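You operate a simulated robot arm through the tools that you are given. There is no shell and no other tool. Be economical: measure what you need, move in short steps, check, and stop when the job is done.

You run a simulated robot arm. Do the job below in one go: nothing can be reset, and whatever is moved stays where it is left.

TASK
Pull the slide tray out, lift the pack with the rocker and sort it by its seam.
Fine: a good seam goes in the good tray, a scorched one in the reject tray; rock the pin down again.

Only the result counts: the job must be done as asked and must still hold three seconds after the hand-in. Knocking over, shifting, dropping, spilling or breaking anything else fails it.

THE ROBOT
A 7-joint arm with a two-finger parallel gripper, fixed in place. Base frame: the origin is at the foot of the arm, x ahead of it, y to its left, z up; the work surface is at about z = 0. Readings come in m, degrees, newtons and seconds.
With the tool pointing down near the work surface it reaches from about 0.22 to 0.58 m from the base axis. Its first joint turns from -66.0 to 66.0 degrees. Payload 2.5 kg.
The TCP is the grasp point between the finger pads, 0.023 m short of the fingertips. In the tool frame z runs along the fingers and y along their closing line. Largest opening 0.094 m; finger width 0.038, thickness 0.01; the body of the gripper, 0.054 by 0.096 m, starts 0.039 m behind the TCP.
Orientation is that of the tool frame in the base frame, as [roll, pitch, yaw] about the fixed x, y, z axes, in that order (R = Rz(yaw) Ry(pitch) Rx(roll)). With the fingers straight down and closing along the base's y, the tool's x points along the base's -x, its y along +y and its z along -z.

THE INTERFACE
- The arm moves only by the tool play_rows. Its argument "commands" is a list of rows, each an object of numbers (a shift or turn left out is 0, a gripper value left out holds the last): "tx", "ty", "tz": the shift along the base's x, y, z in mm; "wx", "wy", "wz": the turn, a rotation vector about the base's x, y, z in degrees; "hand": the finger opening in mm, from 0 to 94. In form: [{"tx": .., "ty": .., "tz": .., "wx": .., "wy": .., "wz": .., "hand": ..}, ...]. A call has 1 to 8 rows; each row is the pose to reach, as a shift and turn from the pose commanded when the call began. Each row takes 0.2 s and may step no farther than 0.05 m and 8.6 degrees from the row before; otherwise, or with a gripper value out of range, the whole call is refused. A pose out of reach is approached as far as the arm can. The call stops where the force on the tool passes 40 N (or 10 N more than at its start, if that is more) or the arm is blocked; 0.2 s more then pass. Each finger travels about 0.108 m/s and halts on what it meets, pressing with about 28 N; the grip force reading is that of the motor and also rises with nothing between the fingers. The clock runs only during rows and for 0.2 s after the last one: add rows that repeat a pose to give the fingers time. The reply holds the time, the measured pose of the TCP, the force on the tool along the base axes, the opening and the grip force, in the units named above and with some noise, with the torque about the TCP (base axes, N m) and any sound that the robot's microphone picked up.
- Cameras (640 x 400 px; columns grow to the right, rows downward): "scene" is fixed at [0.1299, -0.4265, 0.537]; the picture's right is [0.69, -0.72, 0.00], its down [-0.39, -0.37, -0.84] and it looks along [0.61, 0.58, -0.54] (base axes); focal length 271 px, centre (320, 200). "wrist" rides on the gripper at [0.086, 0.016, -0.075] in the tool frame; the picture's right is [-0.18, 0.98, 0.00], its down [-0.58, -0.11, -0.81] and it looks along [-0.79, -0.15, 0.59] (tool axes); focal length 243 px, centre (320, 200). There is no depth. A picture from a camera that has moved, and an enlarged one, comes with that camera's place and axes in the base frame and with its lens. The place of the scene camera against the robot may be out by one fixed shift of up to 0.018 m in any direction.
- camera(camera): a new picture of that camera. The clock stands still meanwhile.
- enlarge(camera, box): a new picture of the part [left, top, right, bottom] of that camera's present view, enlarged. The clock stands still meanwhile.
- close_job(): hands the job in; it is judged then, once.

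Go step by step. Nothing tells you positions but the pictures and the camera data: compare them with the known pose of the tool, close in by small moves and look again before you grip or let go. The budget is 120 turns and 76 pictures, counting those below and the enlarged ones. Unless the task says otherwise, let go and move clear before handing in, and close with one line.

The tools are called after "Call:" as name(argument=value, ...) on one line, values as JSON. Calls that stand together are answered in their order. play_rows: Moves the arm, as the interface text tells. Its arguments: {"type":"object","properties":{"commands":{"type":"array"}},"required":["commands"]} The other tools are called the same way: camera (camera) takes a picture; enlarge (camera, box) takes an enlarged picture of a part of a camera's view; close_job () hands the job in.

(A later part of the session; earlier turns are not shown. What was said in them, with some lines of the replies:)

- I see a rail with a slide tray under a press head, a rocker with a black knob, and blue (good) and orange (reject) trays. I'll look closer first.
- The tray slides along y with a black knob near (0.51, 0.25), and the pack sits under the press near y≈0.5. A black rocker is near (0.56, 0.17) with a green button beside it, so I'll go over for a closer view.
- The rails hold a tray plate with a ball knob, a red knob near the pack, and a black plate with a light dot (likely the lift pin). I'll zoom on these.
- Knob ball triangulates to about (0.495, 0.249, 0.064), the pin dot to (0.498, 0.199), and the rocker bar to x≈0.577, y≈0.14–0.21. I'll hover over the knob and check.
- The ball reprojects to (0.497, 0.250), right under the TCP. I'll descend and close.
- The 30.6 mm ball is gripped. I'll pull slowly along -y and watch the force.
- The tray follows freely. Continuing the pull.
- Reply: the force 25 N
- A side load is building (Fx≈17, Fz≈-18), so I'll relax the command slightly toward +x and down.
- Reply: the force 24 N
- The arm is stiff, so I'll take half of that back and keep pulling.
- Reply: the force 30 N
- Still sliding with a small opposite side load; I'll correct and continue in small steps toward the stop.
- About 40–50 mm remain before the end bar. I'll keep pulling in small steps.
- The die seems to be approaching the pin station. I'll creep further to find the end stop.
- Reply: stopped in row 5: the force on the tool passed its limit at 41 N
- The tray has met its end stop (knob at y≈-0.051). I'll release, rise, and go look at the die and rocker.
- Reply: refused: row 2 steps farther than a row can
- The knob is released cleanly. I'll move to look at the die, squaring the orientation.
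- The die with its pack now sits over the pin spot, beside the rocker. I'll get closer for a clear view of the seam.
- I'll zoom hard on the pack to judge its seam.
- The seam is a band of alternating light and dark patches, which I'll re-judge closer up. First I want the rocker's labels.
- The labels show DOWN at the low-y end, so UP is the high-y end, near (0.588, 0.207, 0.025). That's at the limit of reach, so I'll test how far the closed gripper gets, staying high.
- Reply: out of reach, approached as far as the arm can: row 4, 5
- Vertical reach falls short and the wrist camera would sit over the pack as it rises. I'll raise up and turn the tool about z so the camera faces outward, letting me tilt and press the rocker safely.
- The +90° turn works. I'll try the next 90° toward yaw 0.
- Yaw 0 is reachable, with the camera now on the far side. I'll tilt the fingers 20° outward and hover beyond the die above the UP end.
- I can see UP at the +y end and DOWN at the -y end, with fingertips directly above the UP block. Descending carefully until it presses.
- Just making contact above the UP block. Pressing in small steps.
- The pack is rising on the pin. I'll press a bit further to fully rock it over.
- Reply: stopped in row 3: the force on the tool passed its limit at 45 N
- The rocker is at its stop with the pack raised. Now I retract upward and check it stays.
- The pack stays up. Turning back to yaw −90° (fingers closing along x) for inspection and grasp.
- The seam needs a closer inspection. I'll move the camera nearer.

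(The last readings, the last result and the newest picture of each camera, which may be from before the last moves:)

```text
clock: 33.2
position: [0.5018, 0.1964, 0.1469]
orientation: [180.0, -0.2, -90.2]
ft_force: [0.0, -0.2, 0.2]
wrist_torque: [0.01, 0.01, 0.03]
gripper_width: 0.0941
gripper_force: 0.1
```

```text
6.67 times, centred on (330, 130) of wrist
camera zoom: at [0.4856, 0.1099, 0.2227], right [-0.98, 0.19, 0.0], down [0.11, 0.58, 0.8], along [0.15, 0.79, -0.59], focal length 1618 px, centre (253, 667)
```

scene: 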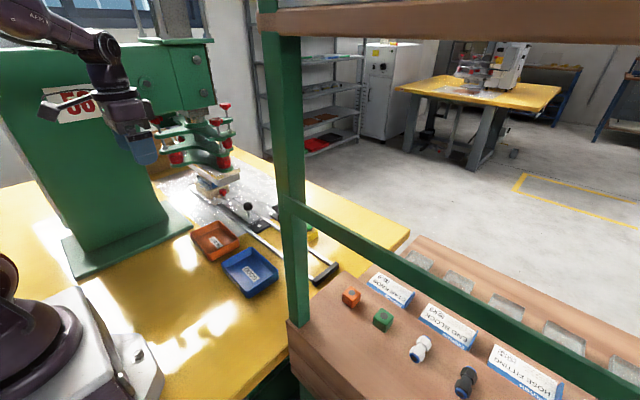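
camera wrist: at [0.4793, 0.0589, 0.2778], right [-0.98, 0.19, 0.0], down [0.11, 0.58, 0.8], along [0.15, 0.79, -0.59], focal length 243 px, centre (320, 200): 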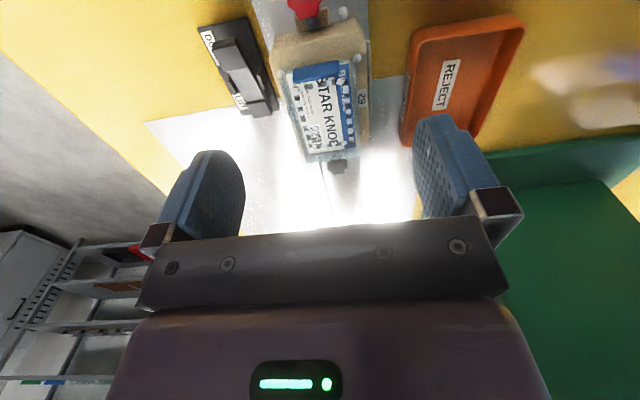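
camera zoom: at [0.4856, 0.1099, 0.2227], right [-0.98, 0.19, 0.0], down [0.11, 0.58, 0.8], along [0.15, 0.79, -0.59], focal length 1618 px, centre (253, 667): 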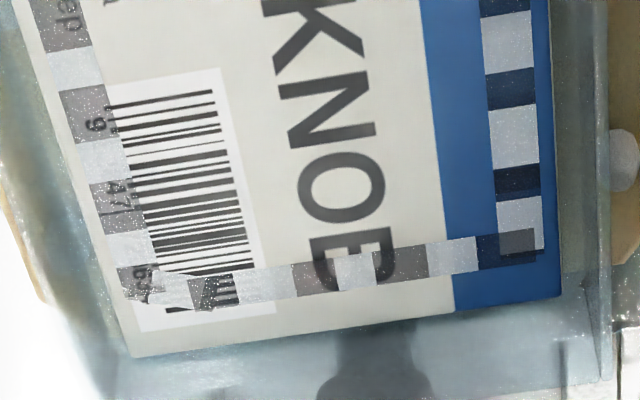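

The band looks regular and neutral grey, with no brown so far. Checking the tab side and the corners more closely.

Call:
enlarge(camera="wrist", box=[265, 0, 375, 70])

Call:
enlarge(camera="wrist", box=[260, 60, 320, 150])

```text
5.71 times, centred on (320, 35) of wrist
camera zoom: at [0.4856, 0.1099, 0.2227], right [-0.98, 0.19, 0.0], down [0.11, 0.58, 0.8], along [0.15, 0.79, -0.59], focal length 1386 px, centre (320, 1143)
```

zoom: 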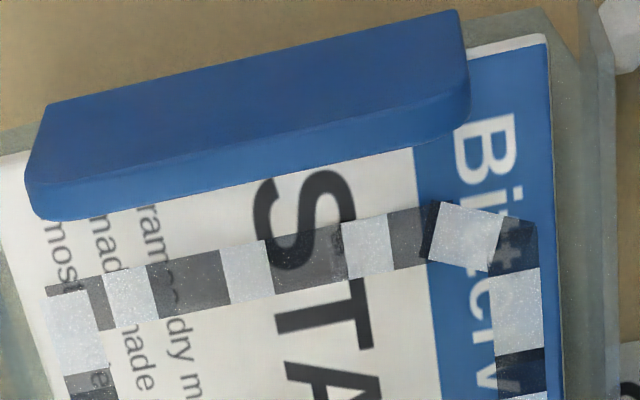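

```text
4.44 times, centred on (290, 105) of wrist
camera zoom: at [0.4856, 0.1099, 0.2227], right [-0.98, 0.19, 0.0], down [0.11, 0.58, 0.8], along [0.15, 0.79, -0.59], focal length 1078 px, centre (453, 622)
```

zoom: 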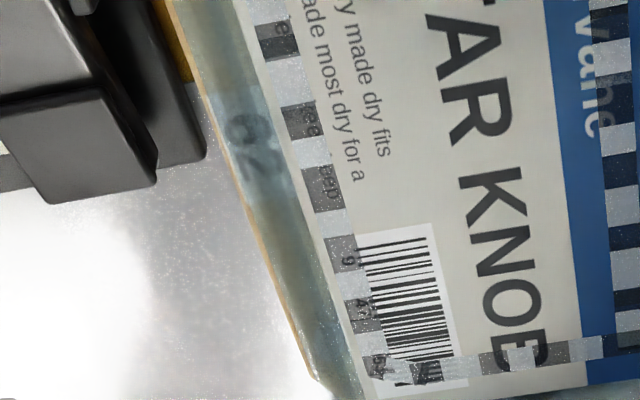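

The pack is aligned with y, its centre near (0.501, 0.200), top about z≈0.08. I'll lower the open fingers around it, which also brings the camera closer to the seam.

Call:
play_rows(commands=[{"tx": -1, "ty": 3, "tz": -20}, {"tx": -1, "ty": 3, "tz": -40}])

Call:
camera(camera="wrist")

Call:
enlarge(camera="scene", box=[220, 170, 320, 250])

```text
clock: 33.8
position: [0.5016, 0.199, 0.1091]
orientation: [179.8, -0.2, -90.1]
ft_force: [0.0, 0.3, 0.5]
wrist_torque: [-0.02, -0.03, -0.02]
gripper_width: 0.0939
gripper_force: 0.0
```

```text
30 pictures are left
camera wrist: at [0.4861, 0.1128, 0.1844], right [-0.98, 0.19, 0.0], down [0.11, 0.58, 0.8], along [0.15, 0.79, -0.59], focal length 243 px, centre (320, 200)
```

wrist: 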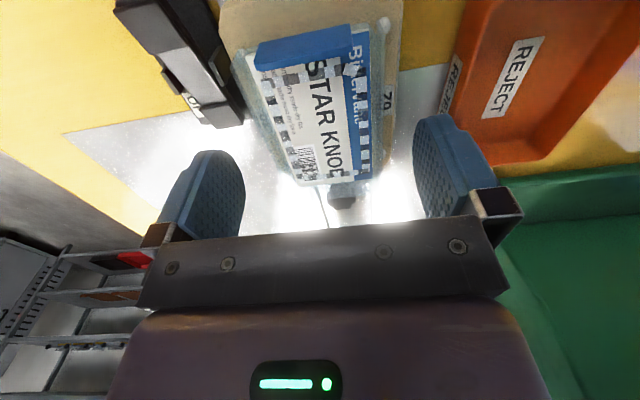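

```text
5.00 times, centred on (270, 210) of scene
camera zoom: at [0.1299, -0.4265, 0.537], right [0.69, -0.72, 0.0], down [-0.39, -0.37, -0.84], along [0.61, 0.58, -0.54], focal length 1354 px, centre (570, 150)
```

zoom: 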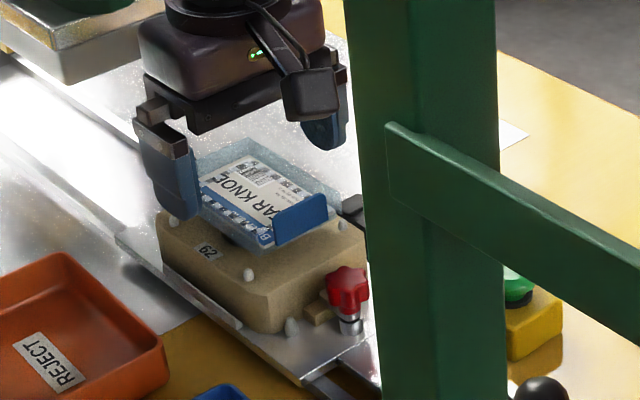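

Centred with good clearance. Descending to grasp height, then a close look at the seam before gripping.

Call:
play_rows(commands=[{"tz": -13}, {"tz": -25}])

Call:
enlarge(camera="wrist", box=[220, 10, 420, 210])

Call:
enlarge(camera="wrist", box=[225, 30, 335, 130])

Call:
enlarge(camera="scene", box=[220, 170, 320, 250])

```text
clock: 34.4
position: [0.5022, 0.1998, 0.084]
orientation: [180.0, -0.2, -90.1]
ft_force: [-0.5, -0.2, 0.5]
wrist_torque: [0.04, 0.0, 0.01]
gripper_width: 0.0939
gripper_force: 0.1
```

```text
2.00 times, centred on (320, 110) of wrist
camera zoom: at [0.4863, 0.1128, 0.1599], right [-0.98, 0.19, 0.0], down [0.11, 0.58, 0.8], along [0.15, 0.79, -0.59], focal length 485 px, centre (320, 380)
```

zoom: 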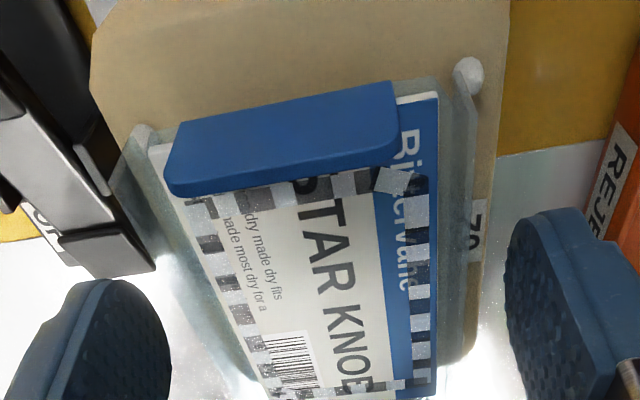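

```text
4.00 times, centred on (280, 80) of wrist
camera zoom: at [0.4863, 0.1128, 0.1599], right [-0.98, 0.19, 0.0], down [0.11, 0.58, 0.8], along [0.15, 0.79, -0.59], focal length 970 px, centre (480, 680)
```

zoom: 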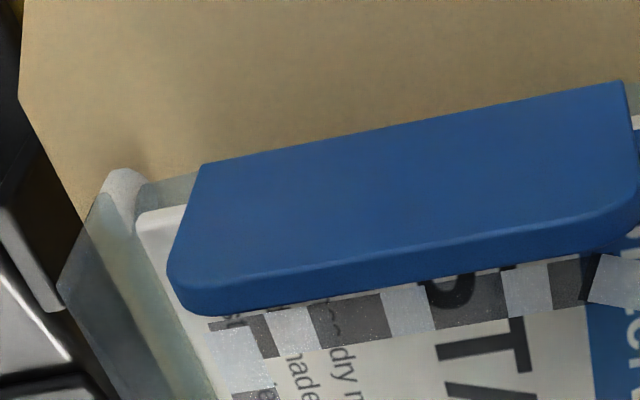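

```text
5.00 times, centred on (270, 210) of scene
camera zoom: at [0.1299, -0.4265, 0.537], right [0.69, -0.72, 0.0], down [-0.39, -0.37, -0.84], along [0.61, 0.58, -0.54], focal length 1354 px, centre (570, 150)
```

zoom: 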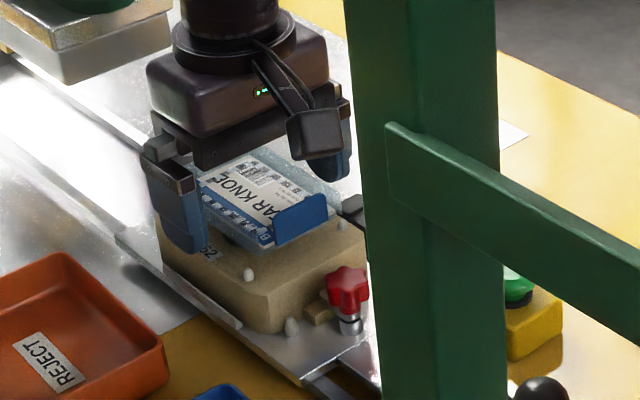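

The seam is an even neutral grey knurl all the way round with no browning, so it reads as good. Gripping the pack now.

Call:
play_rows(commands=[{"hand": 76}, {"hand": 68}, {"hand": 58}, {"hand": 52}, {"hand": 52}])

Call:
camera(camera="wrist")

```text
clock: 35.6
position: [0.5027, 0.1999, 0.0839]
orientation: [179.9, -0.2, -90.1]
ft_force: [0.3, -0.7, -0.1]
wrist_torque: [0.03, -0.02, 0.02]
gripper_width: 0.0611
gripper_force: 28.1
```

```text
25 pictures are left
camera wrist: at [0.4863, 0.1128, 0.1602], right [-0.98, 0.19, 0.0], down [0.11, 0.58, 0.8], along [0.15, 0.79, -0.59], focal length 243 px, centre (320, 200)
```

wrist: 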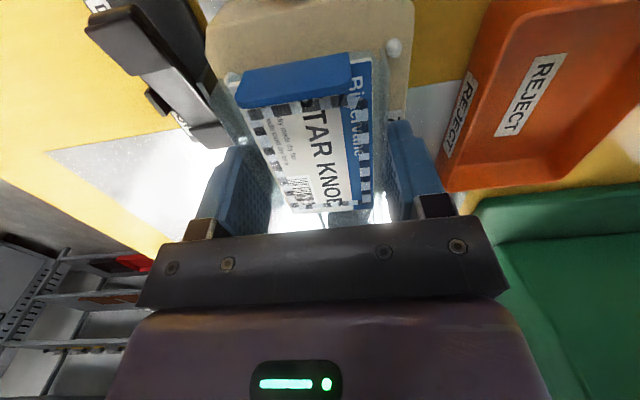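

Gripped at 61 mm. Lifting slowly and checking.

Call:
play_rows(commands=[{"tz": 8}, {"tz": 20}, {"tz": 40}, {"tz": 65}, {"tz": 90}])

Call:
enlarge(camera="scene", box=[200, 130, 330, 250])

Call:
enlarge(camera="scene", box=[230, 155, 310, 215])

```text
clock: 36.8
position: [0.5007, 0.199, 0.1752]
orientation: [180.0, -0.2, -90.2]
ft_force: [-0.6, -0.8, 0.3]
wrist_torque: [-0.02, 0.03, 0.03]
gripper_width: 0.052
gripper_force: 0.0
```

```text
3.33 times, centred on (265, 190) of scene
camera zoom: at [0.1299, -0.4265, 0.537], right [0.69, -0.72, 0.0], down [-0.39, -0.37, -0.84], along [0.61, 0.58, -0.54], focal length 902 px, centre (503, 233)
```

zoom: 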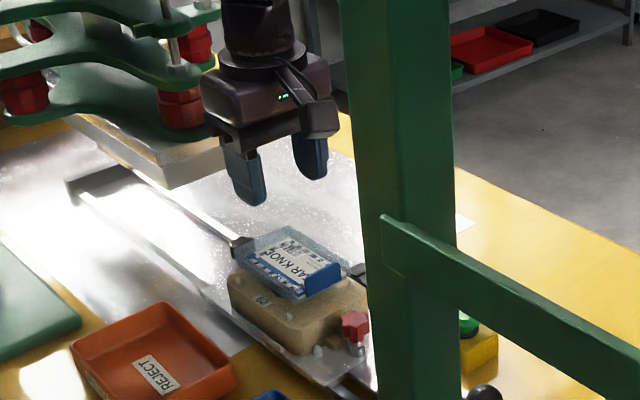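

```text
6.67 times, centred on (270, 185) of scene
camera zoom: at [0.1299, -0.4265, 0.537], right [0.69, -0.72, 0.0], down [-0.39, -0.37, -0.84], along [0.61, 0.58, -0.54], focal length 1805 px, centre (653, 300)
```

zoom: 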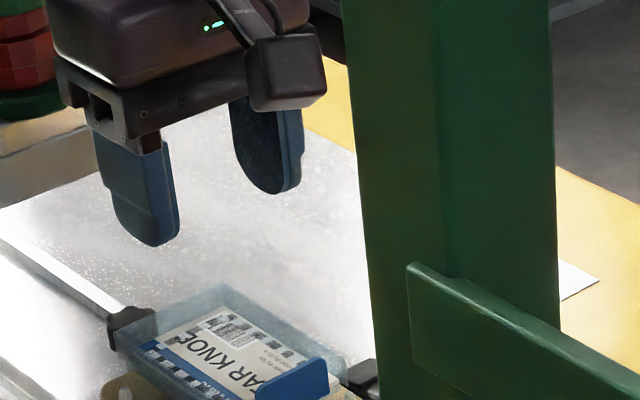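

The fingers slipped off the tapered sides, and the pack is still on the pin. The upright blue tab (x≈0.48–0.52, y≈0.151, z≈0.072–0.092) is the better handle, so I'll turn back to close along y.

Call:
play_rows(commands=[{"tz": 15, "wz": -8.5}, {"tz": 25, "wz": -17}, {"tz": 25, "wz": -25.5}, {"tz": 25, "ty": -10, "wz": -34}, {"tz": 25, "ty": -20, "wz": -42.5}, {"tz": 25, "ty": -30, "wz": -51}, {"tz": 25, "ty": -40, "wz": -59.5}, {"tz": 25, "ty": -48, "wz": -68}])

Call:
play_rows(commands=[{"wz": -8.5, "tx": -20}, {"wz": -17, "tx": -40, "tz": -15}, {"wz": -21.8, "tx": -60, "tz": -30, "hand": 50}])

Call:
camera(camera="wrist")

Call:
enlarge(camera="wrist", box=[240, 80, 440, 210])

```text
clock: 38.6
position: [0.5017, 0.1505, 0.1979]
orientation: [179.8, -0.2, -158.3]
ft_force: [0.6, 0.4, -0.6]
wrist_torque: [-0.01, -0.03, 0.0]
gripper_width: 0.052
gripper_force: 0.0
```

```text
clock: 39.4
position: [0.4432, 0.15, 0.167]
orientation: [180.0, -0.1, 179.8]
ft_force: [-0.2, -0.9, -1.3]
wrist_torque: [0.0, -0.01, 0.01]
gripper_width: 0.05
gripper_force: 0.1
```

```text
22 pictures are left
camera wrist: at [0.3565, 0.1667, 0.2434], right [0.19, 0.98, 0.0], down [0.58, -0.11, 0.8], along [0.79, -0.15, -0.59], focal length 243 px, centre (320, 200)
```

wrist: 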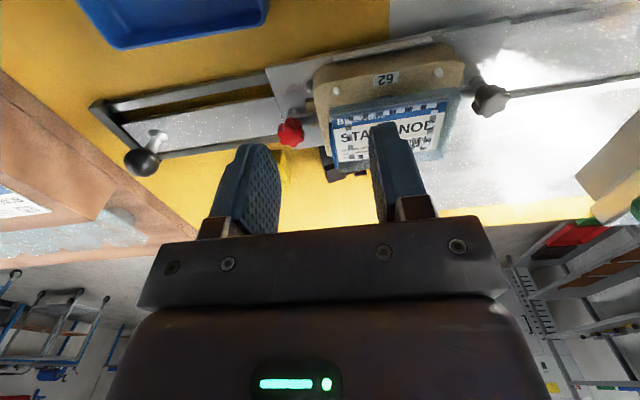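

```text
3.08 times, centred on (340, 145) of wrist
camera zoom: at [0.3565, 0.1667, 0.2434], right [0.19, 0.98, 0.0], down [0.58, -0.11, 0.8], along [0.79, -0.15, -0.59], focal length 746 px, centre (258, 369)
```

zoom: 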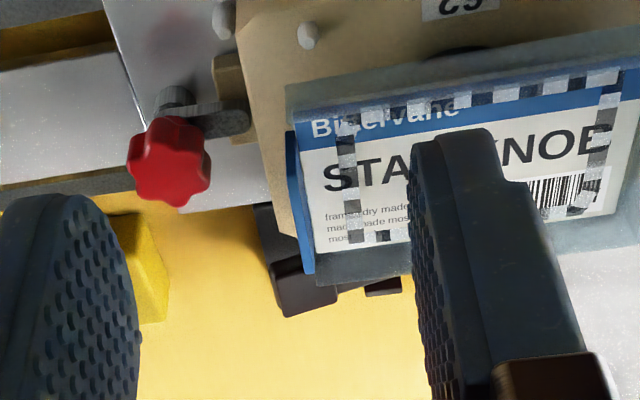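

The tab is at y≈0.151. Moving over it with a narrow opening, just above its top, then checking.

Call:
play_rows(commands=[{"tx": 25, "tz": 0, "hand": 28}, {"tx": 56, "ty": 1, "tz": -15, "hand": 28}, {"tx": 56, "ty": 1, "tz": -44, "hand": 28}])

Call:
camera(camera="wrist")

Call:
enlarge(camera="scene", box=[230, 175, 310, 235])

```text
clock: 40.2
position: [0.4977, 0.1522, 0.1245]
orientation: [179.9, -0.1, -179.9]
ft_force: [0.7, 0.0, 0.6]
wrist_torque: [0.01, 0.0, 0.0]
gripper_width: 0.0279
gripper_force: 0.0
```

```text
20 pictures are left
camera wrist: at [0.4115, 0.1681, 0.1995], right [0.18, 0.98, 0.0], down [0.58, -0.11, 0.8], along [0.79, -0.15, -0.59], focal length 243 px, centre (320, 200)
```

wrist: 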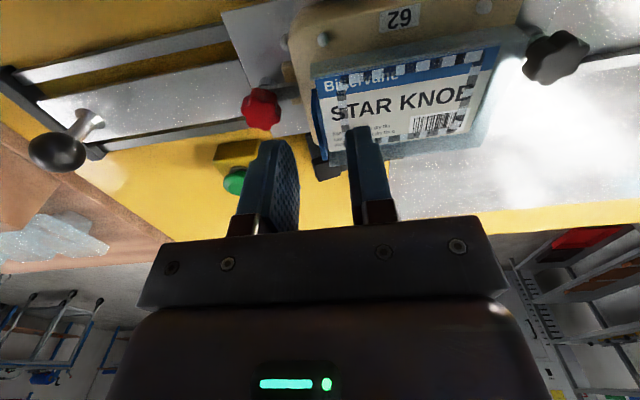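

```text
6.67 times, centred on (270, 205) of scene
camera zoom: at [0.1299, -0.4265, 0.537], right [0.69, -0.72, 0.0], down [-0.39, -0.37, -0.84], along [0.61, 0.58, -0.54], focal length 1805 px, centre (653, 167)
```

zoom: 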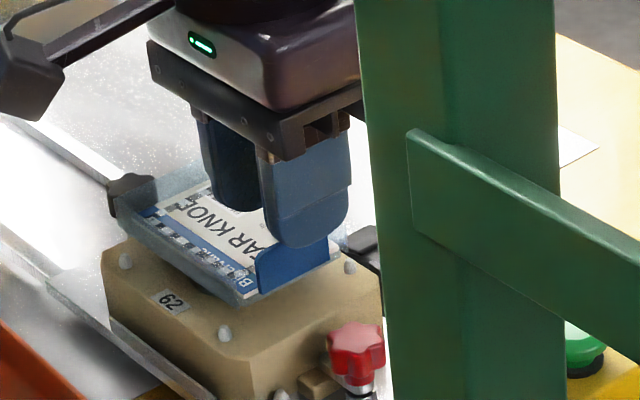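

The tab lies between the fingers. Descending gently around it.

Call:
play_rows(commands=[{"tx": 1, "tz": -10}, {"tx": 1, "tz": -18}, {"tx": 1, "tz": -23}])

Call:
enlarge(camera="wrist", box=[220, 80, 440, 230])

Call:
enlarge(camera="scene", box=[230, 175, 310, 235])

```text
clock: 41.0
position: [0.4978, 0.152, 0.1012]
orientation: [179.9, -0.2, -179.9]
ft_force: [0.1, -0.4, 0.4]
wrist_torque: [-0.02, 0.04, 0.0]
gripper_width: 0.028
gripper_force: 0.0
```

```text
2.67 times, centred on (330, 155) of wrist
camera zoom: at [0.4124, 0.1677, 0.1764], right [0.18, 0.98, 0.0], down [0.58, -0.11, 0.8], along [0.79, -0.15, -0.59], focal length 647 px, centre (293, 320)
```

zoom: 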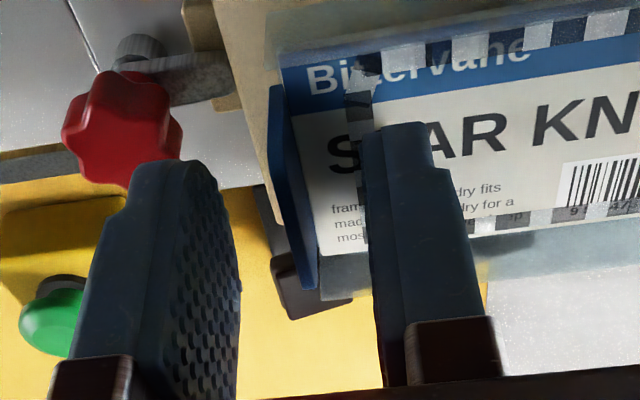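

```text
6.67 times, centred on (270, 205) of scene
camera zoom: at [0.1299, -0.4265, 0.537], right [0.69, -0.72, 0.0], down [-0.39, -0.37, -0.84], along [0.61, 0.58, -0.54], focal length 1805 px, centre (653, 167)
```

zoom: 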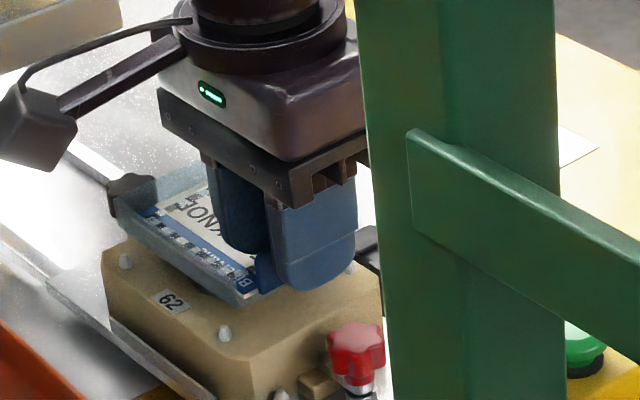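

The tab is centred between the pads. Lowering 2 mm and closing.

Call:
play_rows(commands=[{"tz": -2}, {"tz": -2, "hand": 18}, {"tz": -2, "hand": 8}, {"tz": -2, "hand": 0}, {"tz": -2, "hand": 0}, {"tz": -2, "hand": 0}])

Call:
play_rows(commands=[{"tz": 6}, {"tz": 14}, {"tz": 24}, {"tz": 36}])

Call:
camera(camera="wrist")

Call:
enlarge(camera="scene", box=[210, 145, 330, 245])

```text
clock: 42.4
position: [0.4986, 0.1514, 0.0983]
orientation: [180.0, -0.2, -179.8]
ft_force: [0.4, -0.5, 0.3]
wrist_torque: [0.01, 0.01, -0.01]
gripper_width: 0.0012
gripper_force: 28.1
```

```text
clock: 43.4
position: [0.4989, 0.1513, 0.136]
orientation: [179.9, -0.2, -179.9]
ft_force: [0.3, 0.4, -0.7]
wrist_torque: [-0.03, 0.03, 0.02]
gripper_width: 0.001
gripper_force: 28.4
```

```text
16 pictures are left
camera wrist: at [0.4125, 0.1673, 0.2111], right [0.18, 0.98, 0.0], down [0.58, -0.11, 0.8], along [0.79, -0.15, -0.59], focal length 243 px, centre (320, 200)
```

wrist: 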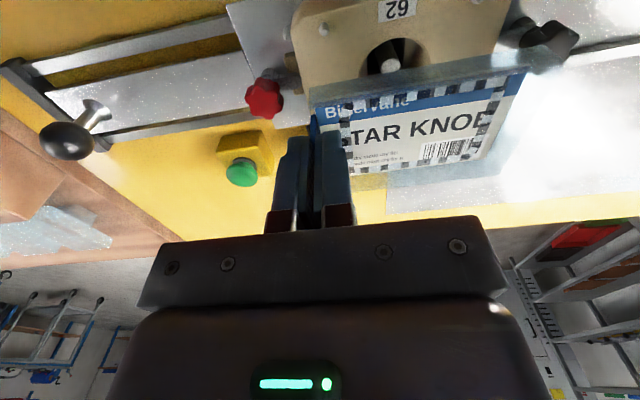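

```text
4.00 times, centred on (270, 195) of scene
camera zoom: at [0.1299, -0.4265, 0.537], right [0.69, -0.72, 0.0], down [-0.39, -0.37, -0.84], along [0.61, 0.58, -0.54], focal length 1083 px, centre (520, 220)
```

zoom: 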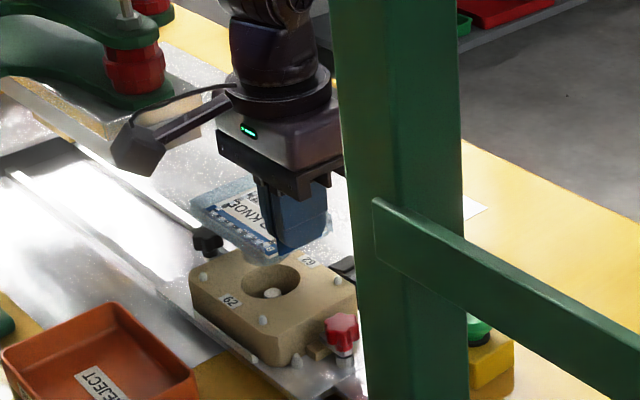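

The pack hangs level from its tab. One more seam look while held, then I carry it toward the GOOD tray.

Call:
play_rows(commands=[{"tx": -10, "tz": 40}, {"tx": -35, "ty": -25, "tz": 64}, {"tx": -70, "ty": -60, "tz": 64}, {"tx": -100, "ty": -95, "tz": 64}, {"tx": -125, "ty": -125, "tz": 64}, {"tx": -137, "ty": -150, "tz": 64}])

Call:
camera(camera="wrist")

Call:
enlarge(camera="scene", box=[170, 140, 330, 300])

```text
clock: 44.8
position: [0.3612, 0.0001, 0.1997]
orientation: [179.8, -0.1, -179.9]
ft_force: [0.3, 0.8, 0.1]
wrist_torque: [-0.02, -0.01, 0.03]
gripper_width: 0.0012
gripper_force: 27.9
```

```text
14 pictures are left
camera wrist: at [0.2751, 0.0165, 0.2753], right [0.18, 0.98, 0.0], down [0.58, -0.11, 0.8], along [0.79, -0.15, -0.59], focal length 243 px, centre (320, 200)
```

wrist: 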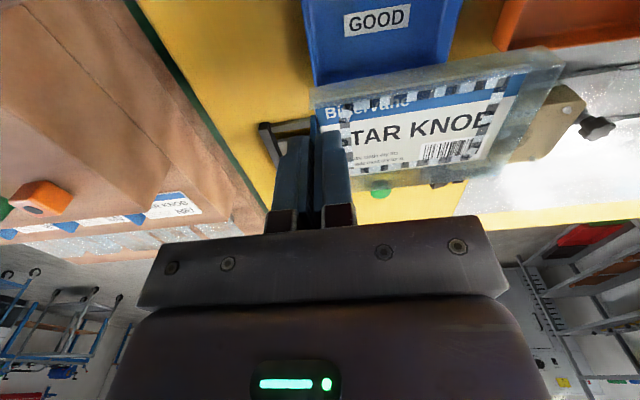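

```text
2.50 times, centred on (250, 220) of scene
camera zoom: at [0.1299, -0.4265, 0.537], right [0.69, -0.72, 0.0], down [-0.39, -0.37, -0.84], along [0.61, 0.58, -0.54], focal length 677 px, centre (495, 150)
```

zoom: 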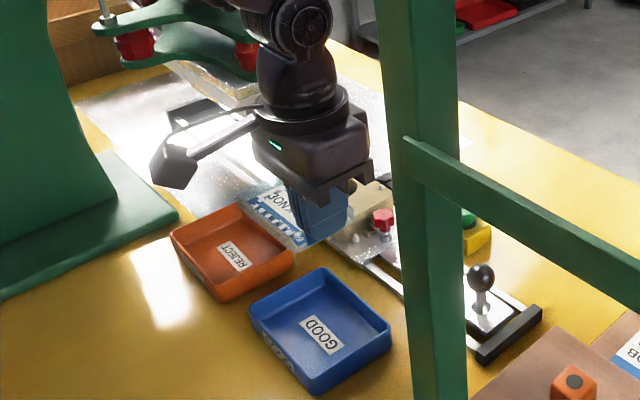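

GOOD tray spans about x 0.31–0.415, y −0.01–0.115. I'll centre the pack over it and lower part-way.

Call:
play_rows(commands=[{"tx": 1, "ty": 7, "tz": -40}, {"tx": 1, "ty": 7, "tz": -80}, {"tx": 1, "ty": 7, "tz": -110}])

Call:
camera(camera="wrist")

Call:
enlarge(camera="scene", box=[180, 180, 320, 310])

```text
clock: 45.6
position: [0.3608, 0.0091, 0.0892]
orientation: [179.8, -0.2, -179.9]
ft_force: [-0.2, 0.0, 0.5]
wrist_torque: [-0.03, 0.0, 0.01]
gripper_width: 0.001
gripper_force: 28.0
```

```text
12 pictures are left
camera wrist: at [0.2747, 0.0248, 0.1645], right [0.18, 0.98, 0.0], down [0.58, -0.11, 0.8], along [0.79, -0.15, -0.59], focal length 243 px, centre (320, 200)
```

wrist: 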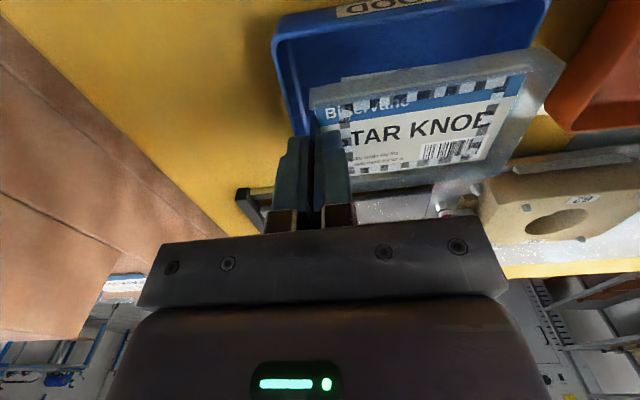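

```text
3.08 times, centred on (250, 245) of scene
camera zoom: at [0.1299, -0.4265, 0.537], right [0.69, -0.72, 0.0], down [-0.39, -0.37, -0.84], along [0.61, 0.58, -0.54], focal length 833 px, centre (535, 62)
```

zoom: 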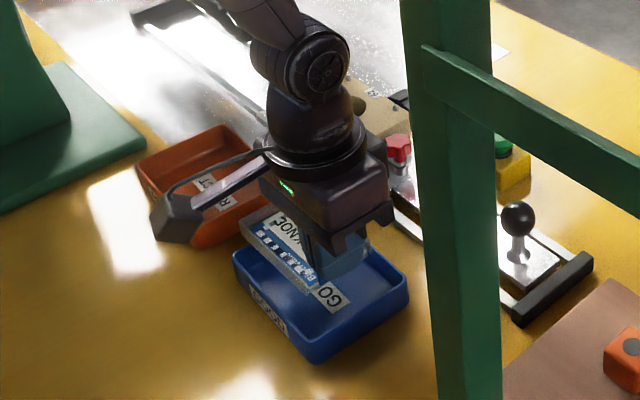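

The pack is centred over the tray. Lowering slowly until it touches.

Call:
play_rows(commands=[{"tz": -12}, {"tz": -22}, {"tz": -28}, {"tz": -32}])

Call:
enlarge(camera="scene", box=[210, 220, 290, 300])

```text
clock: 46.6
position: [0.3634, 0.0077, 0.059]
orientation: [-180.0, 0.1, -180.0]
ft_force: [-0.2, -6.5, 18.4]
wrist_torque: [0.3, 0.01, -0.03]
gripper_width: 0.0012
gripper_force: 27.9
```

```text
5.00 times, centred on (250, 260) of scene
camera zoom: at [0.1299, -0.4265, 0.537], right [0.69, -0.72, 0.0], down [-0.39, -0.37, -0.84], along [0.61, 0.58, -0.54], focal length 1354 px, centre (670, -100)
```

zoom: 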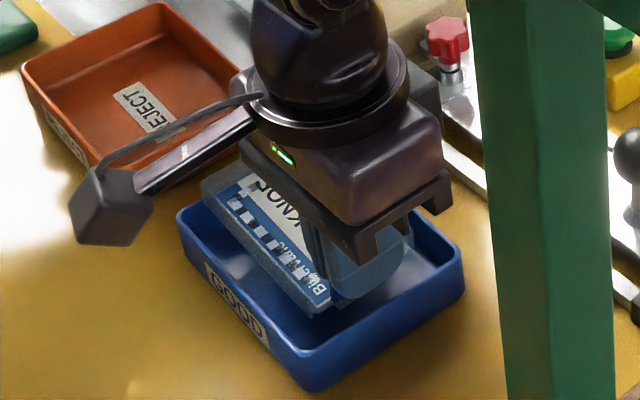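

Contact at card height ≈0.033, consistent with the blister dome on the tray floor. I'll ease up slightly and check before releasing.

Call:
play_rows(commands=[{"tz": 1}, {"tz": 1}])

Call:
enlarge(camera="wrist", box=[240, 0, 600, 220])

```text
clock: 47.2
position: [0.3625, 0.0096, 0.0587]
orientation: [179.9, -0.1, -179.9]
ft_force: [3.6, -1.3, 12.3]
wrist_torque: [0.4, -0.14, -0.11]
gripper_width: 0.0009
gripper_force: 27.9
```

```text
1.78 times, centred on (420, 110) of wrist
camera zoom: at [0.2765, 0.0255, 0.1345], right [0.18, 0.98, 0.0], down [0.58, -0.11, 0.81], along [0.79, -0.15, -0.59], focal length 431 px, centre (142, 360)
```

zoom: 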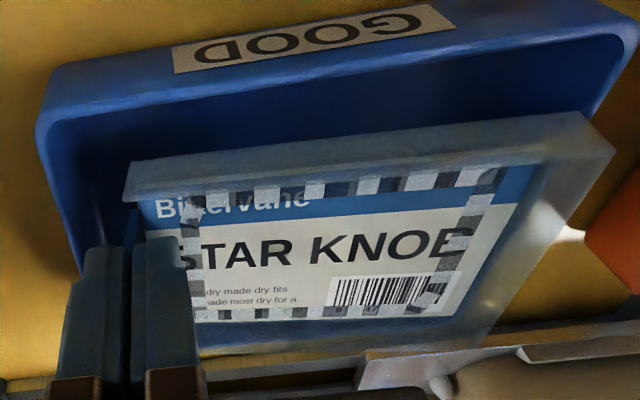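

The pack's far end may be close to the +y wall. I'll lift 10 mm, shift −5 mm in y and −2 mm in x, and lower again to compare contact height.

Call:
play_rows(commands=[{"tz": 10}, {"tx": -2, "ty": -5, "tz": 12}, {"tx": -2, "ty": -5, "tz": 5}, {"tx": -2, "ty": -5, "tz": 1}, {"tx": -2, "ty": -5, "tz": -1}])

```text
clock: 48.4
position: [0.3611, 0.0031, 0.0579]
orientation: [-179.9, 0.1, -180.0]
ft_force: [0.3, -6.3, 19.4]
wrist_torque: [0.33, -0.04, 0.0]
gripper_width: 0.0013
gripper_force: 28.1
```

Same contact height and low torque, so the dome is on the floor. Releasing with a small opening and rising.

Call:
play_rows(commands=[{"tz": 1}, {"tz": 1, "hand": 7}, {"tz": 1, "hand": 7}, {"tz": 8, "hand": 7}, {"tz": 25}, {"tz": 60}, {"tz": 105}])

Call:
enlarge(camera="scene", box=[190, 190, 300, 300])

```text
clock: 50.0
position: [0.3621, 0.0052, 0.162]
orientation: [179.9, -0.2, -179.8]
ft_force: [0.8, 0.3, 0.6]
wrist_torque: [0.01, -0.01, 0.02]
gripper_width: 0.007
gripper_force: 0.2
```

```text
3.64 times, centred on (245, 245) of scene
camera zoom: at [0.1299, -0.4265, 0.537], right [0.69, -0.72, 0.0], down [-0.39, -0.37, -0.84], along [0.61, 0.58, -0.54], focal length 984 px, centre (593, 36)
```

zoom: 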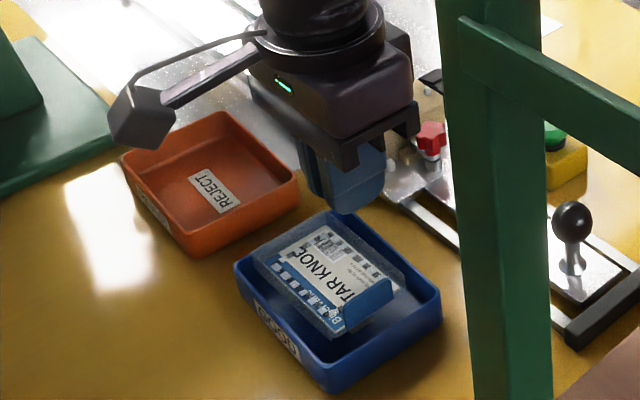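

The pack sits in the GOOD tray. Now I go to the rocker's DOWN end near (0.585, 0.143), tilting 20° outward with fingers closed.

Call:
play_rows(commands=[{"tx": 20, "ty": 15, "tz": 40, "hand": 0}, {"tx": 55, "ty": 40, "tz": 60}, {"tx": 92, "ty": 65, "tz": 60}, {"tx": 130, "ty": 90, "tz": 50, "wy": -7}, {"tx": 168, "ty": 112, "tz": 35, "wy": -14}, {"tx": 205, "ty": 130, "tz": 10, "wy": -20}, {"tx": 232, "ty": 138, "tz": -20, "wy": -20}, {"tx": 234, "ty": 138, "tz": -50, "wy": -20}])

Call:
camera(camera="wrist")

```text
clock: 51.8
position: [0.5958, 0.1403, 0.1117]
orientation: [-179.9, 19.8, -179.8]
ft_force: [0.8, 1.1, -0.1]
wrist_torque: [-0.03, -0.01, 0.04]
gripper_width: 0.0
gripper_force: 27.9
```

```text
7 pictures are left
camera wrist: at [0.4887, 0.1553, 0.1527], right [0.17, 0.98, 0.06], down [0.27, -0.11, 0.96], along [0.95, -0.15, -0.29], focal length 243 px, centre (320, 200)
```

wrist: 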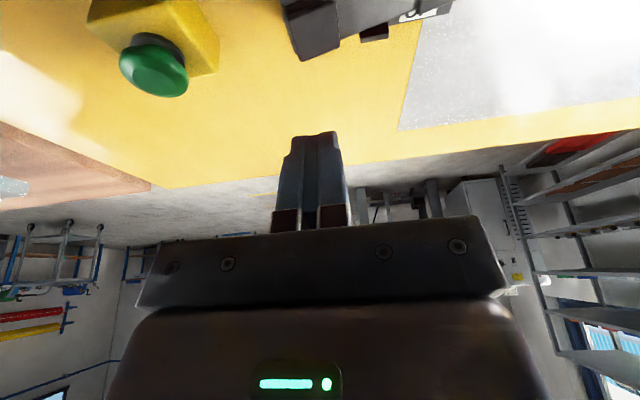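

The DOWN block is near (0.581, 0.144), right below. Pressing down in steps.

Call:
play_rows(commands=[{"tx": -3, "ty": 3, "tz": -20}, {"tx": -3, "ty": 3, "tz": -35}, {"tx": -3, "ty": 3, "tz": -42}, {"tx": -3, "ty": 3, "tz": -47}, {"tx": -3, "ty": 3, "tz": -52}, {"tx": -3, "ty": 3, "tz": -56}, {"tx": -3, "ty": 3, "tz": -59}, {"tx": -3, "ty": 3, "tz": -62}])

Call:
enlarge(camera="scene", box=[230, 180, 310, 240])

```text
clock: 53.6
position: [0.5926, 0.1447, 0.0556]
orientation: [-180.0, 19.7, -179.8]
ft_force: [-6.4, -1.9, 6.1]
wrist_torque: [0.02, 0.21, 0.05]
gripper_width: 0.0
gripper_force: 28.0
stopped in row 8: the force on the tool passed its limit at 44 N (the readings are from after the stop); the commanded pose is now the measured one
```

```text
6.67 times, centred on (270, 210) of scene
camera zoom: at [0.1299, -0.4265, 0.537], right [0.69, -0.72, 0.0], down [-0.39, -0.37, -0.84], along [0.61, 0.58, -0.54], focal length 1805 px, centre (653, 133)
```

zoom: 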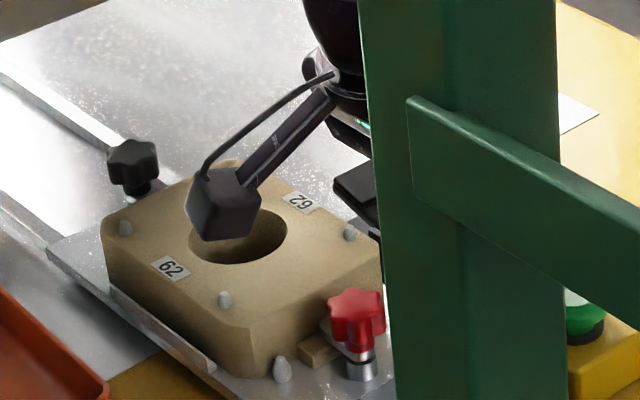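

The rocker hit its stop at the same height as the UP press. I'll retract and confirm the pin is down.

Call:
play_rows(commands=[{"tz": 15}, {"tz": 45}, {"tz": 90}, {"tx": -30, "tz": 125}, {"tx": -65, "tz": 155, "wy": 7}, {"tx": -100, "tz": 185, "wy": 14}, {"tx": -140, "tz": 205, "wy": 20}])

Call:
enlarge(camera="scene", box=[230, 180, 310, 240])

Call:
enlarge(camera="wrist", box=[240, 0, 460, 140])

Call:
enlarge(camera="scene", box=[180, 200, 350, 300])

```text
clock: 55.2
position: [0.4527, 0.1444, 0.2582]
orientation: [179.8, -0.4, -179.9]
ft_force: [-0.2, 0.2, 0.0]
wrist_torque: [0.02, 0.0, 0.0]
gripper_width: 0.0
gripper_force: 27.9
```

```text
6.67 times, centred on (270, 210) of scene
camera zoom: at [0.13, -0.4265, 0.537], right [0.69, -0.72, 0.0], down [-0.39, -0.37, -0.84], along [0.61, 0.58, -0.54], focal length 1805 px, centre (653, 133)
```

zoom: 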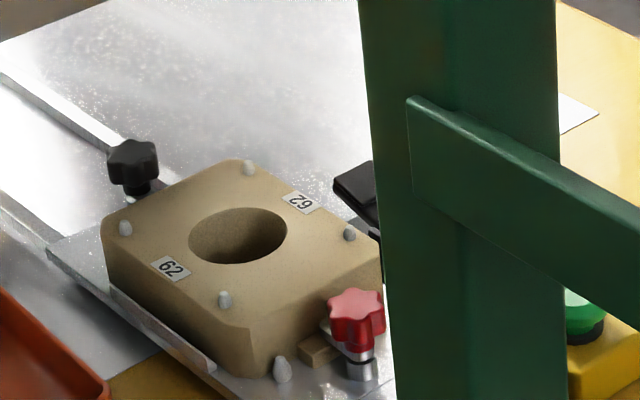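

```text
2.86 times, centred on (350, 70) of wrist
camera zoom: at [0.3661, 0.1608, 0.3351], right [0.18, 0.98, 0.0], down [0.59, -0.11, 0.8], along [0.79, -0.15, -0.6], focal length 693 px, centre (234, 571)
```

zoom: 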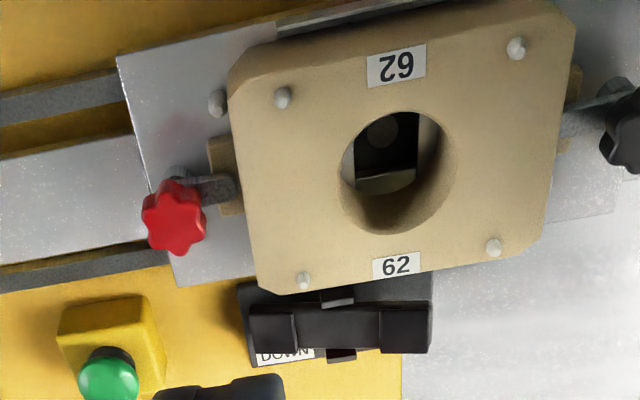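

```text
3.76 times, centred on (265, 250) of scene
camera zoom: at [0.13, -0.4265, 0.537], right [0.69, -0.72, 0.0], down [-0.39, -0.37, -0.84], along [0.61, 0.58, -0.54], focal length 1019 px, centre (527, 12)
```

zoom: 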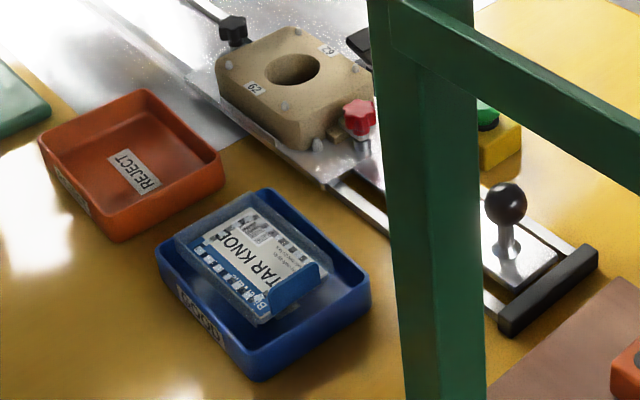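

The pin is down, the tray is out against its stop, the pack rests in the GOOD tray, and the arm is clear. Handing in.

Call:
close_job()

```text
The job is handed in.
```

I pulled the slide tray out to its stop, lifted the pack with the rocker, put it in the GOOD tray and rocked the pin down again. I judged the seam good because its knurl was an even neutral grey with no browning. That call was by eye, with no reference seam to compare. On the first attempt my grip slipped off the pack's sides, leaving it on the pin, so I carried it by its blue tab instead.
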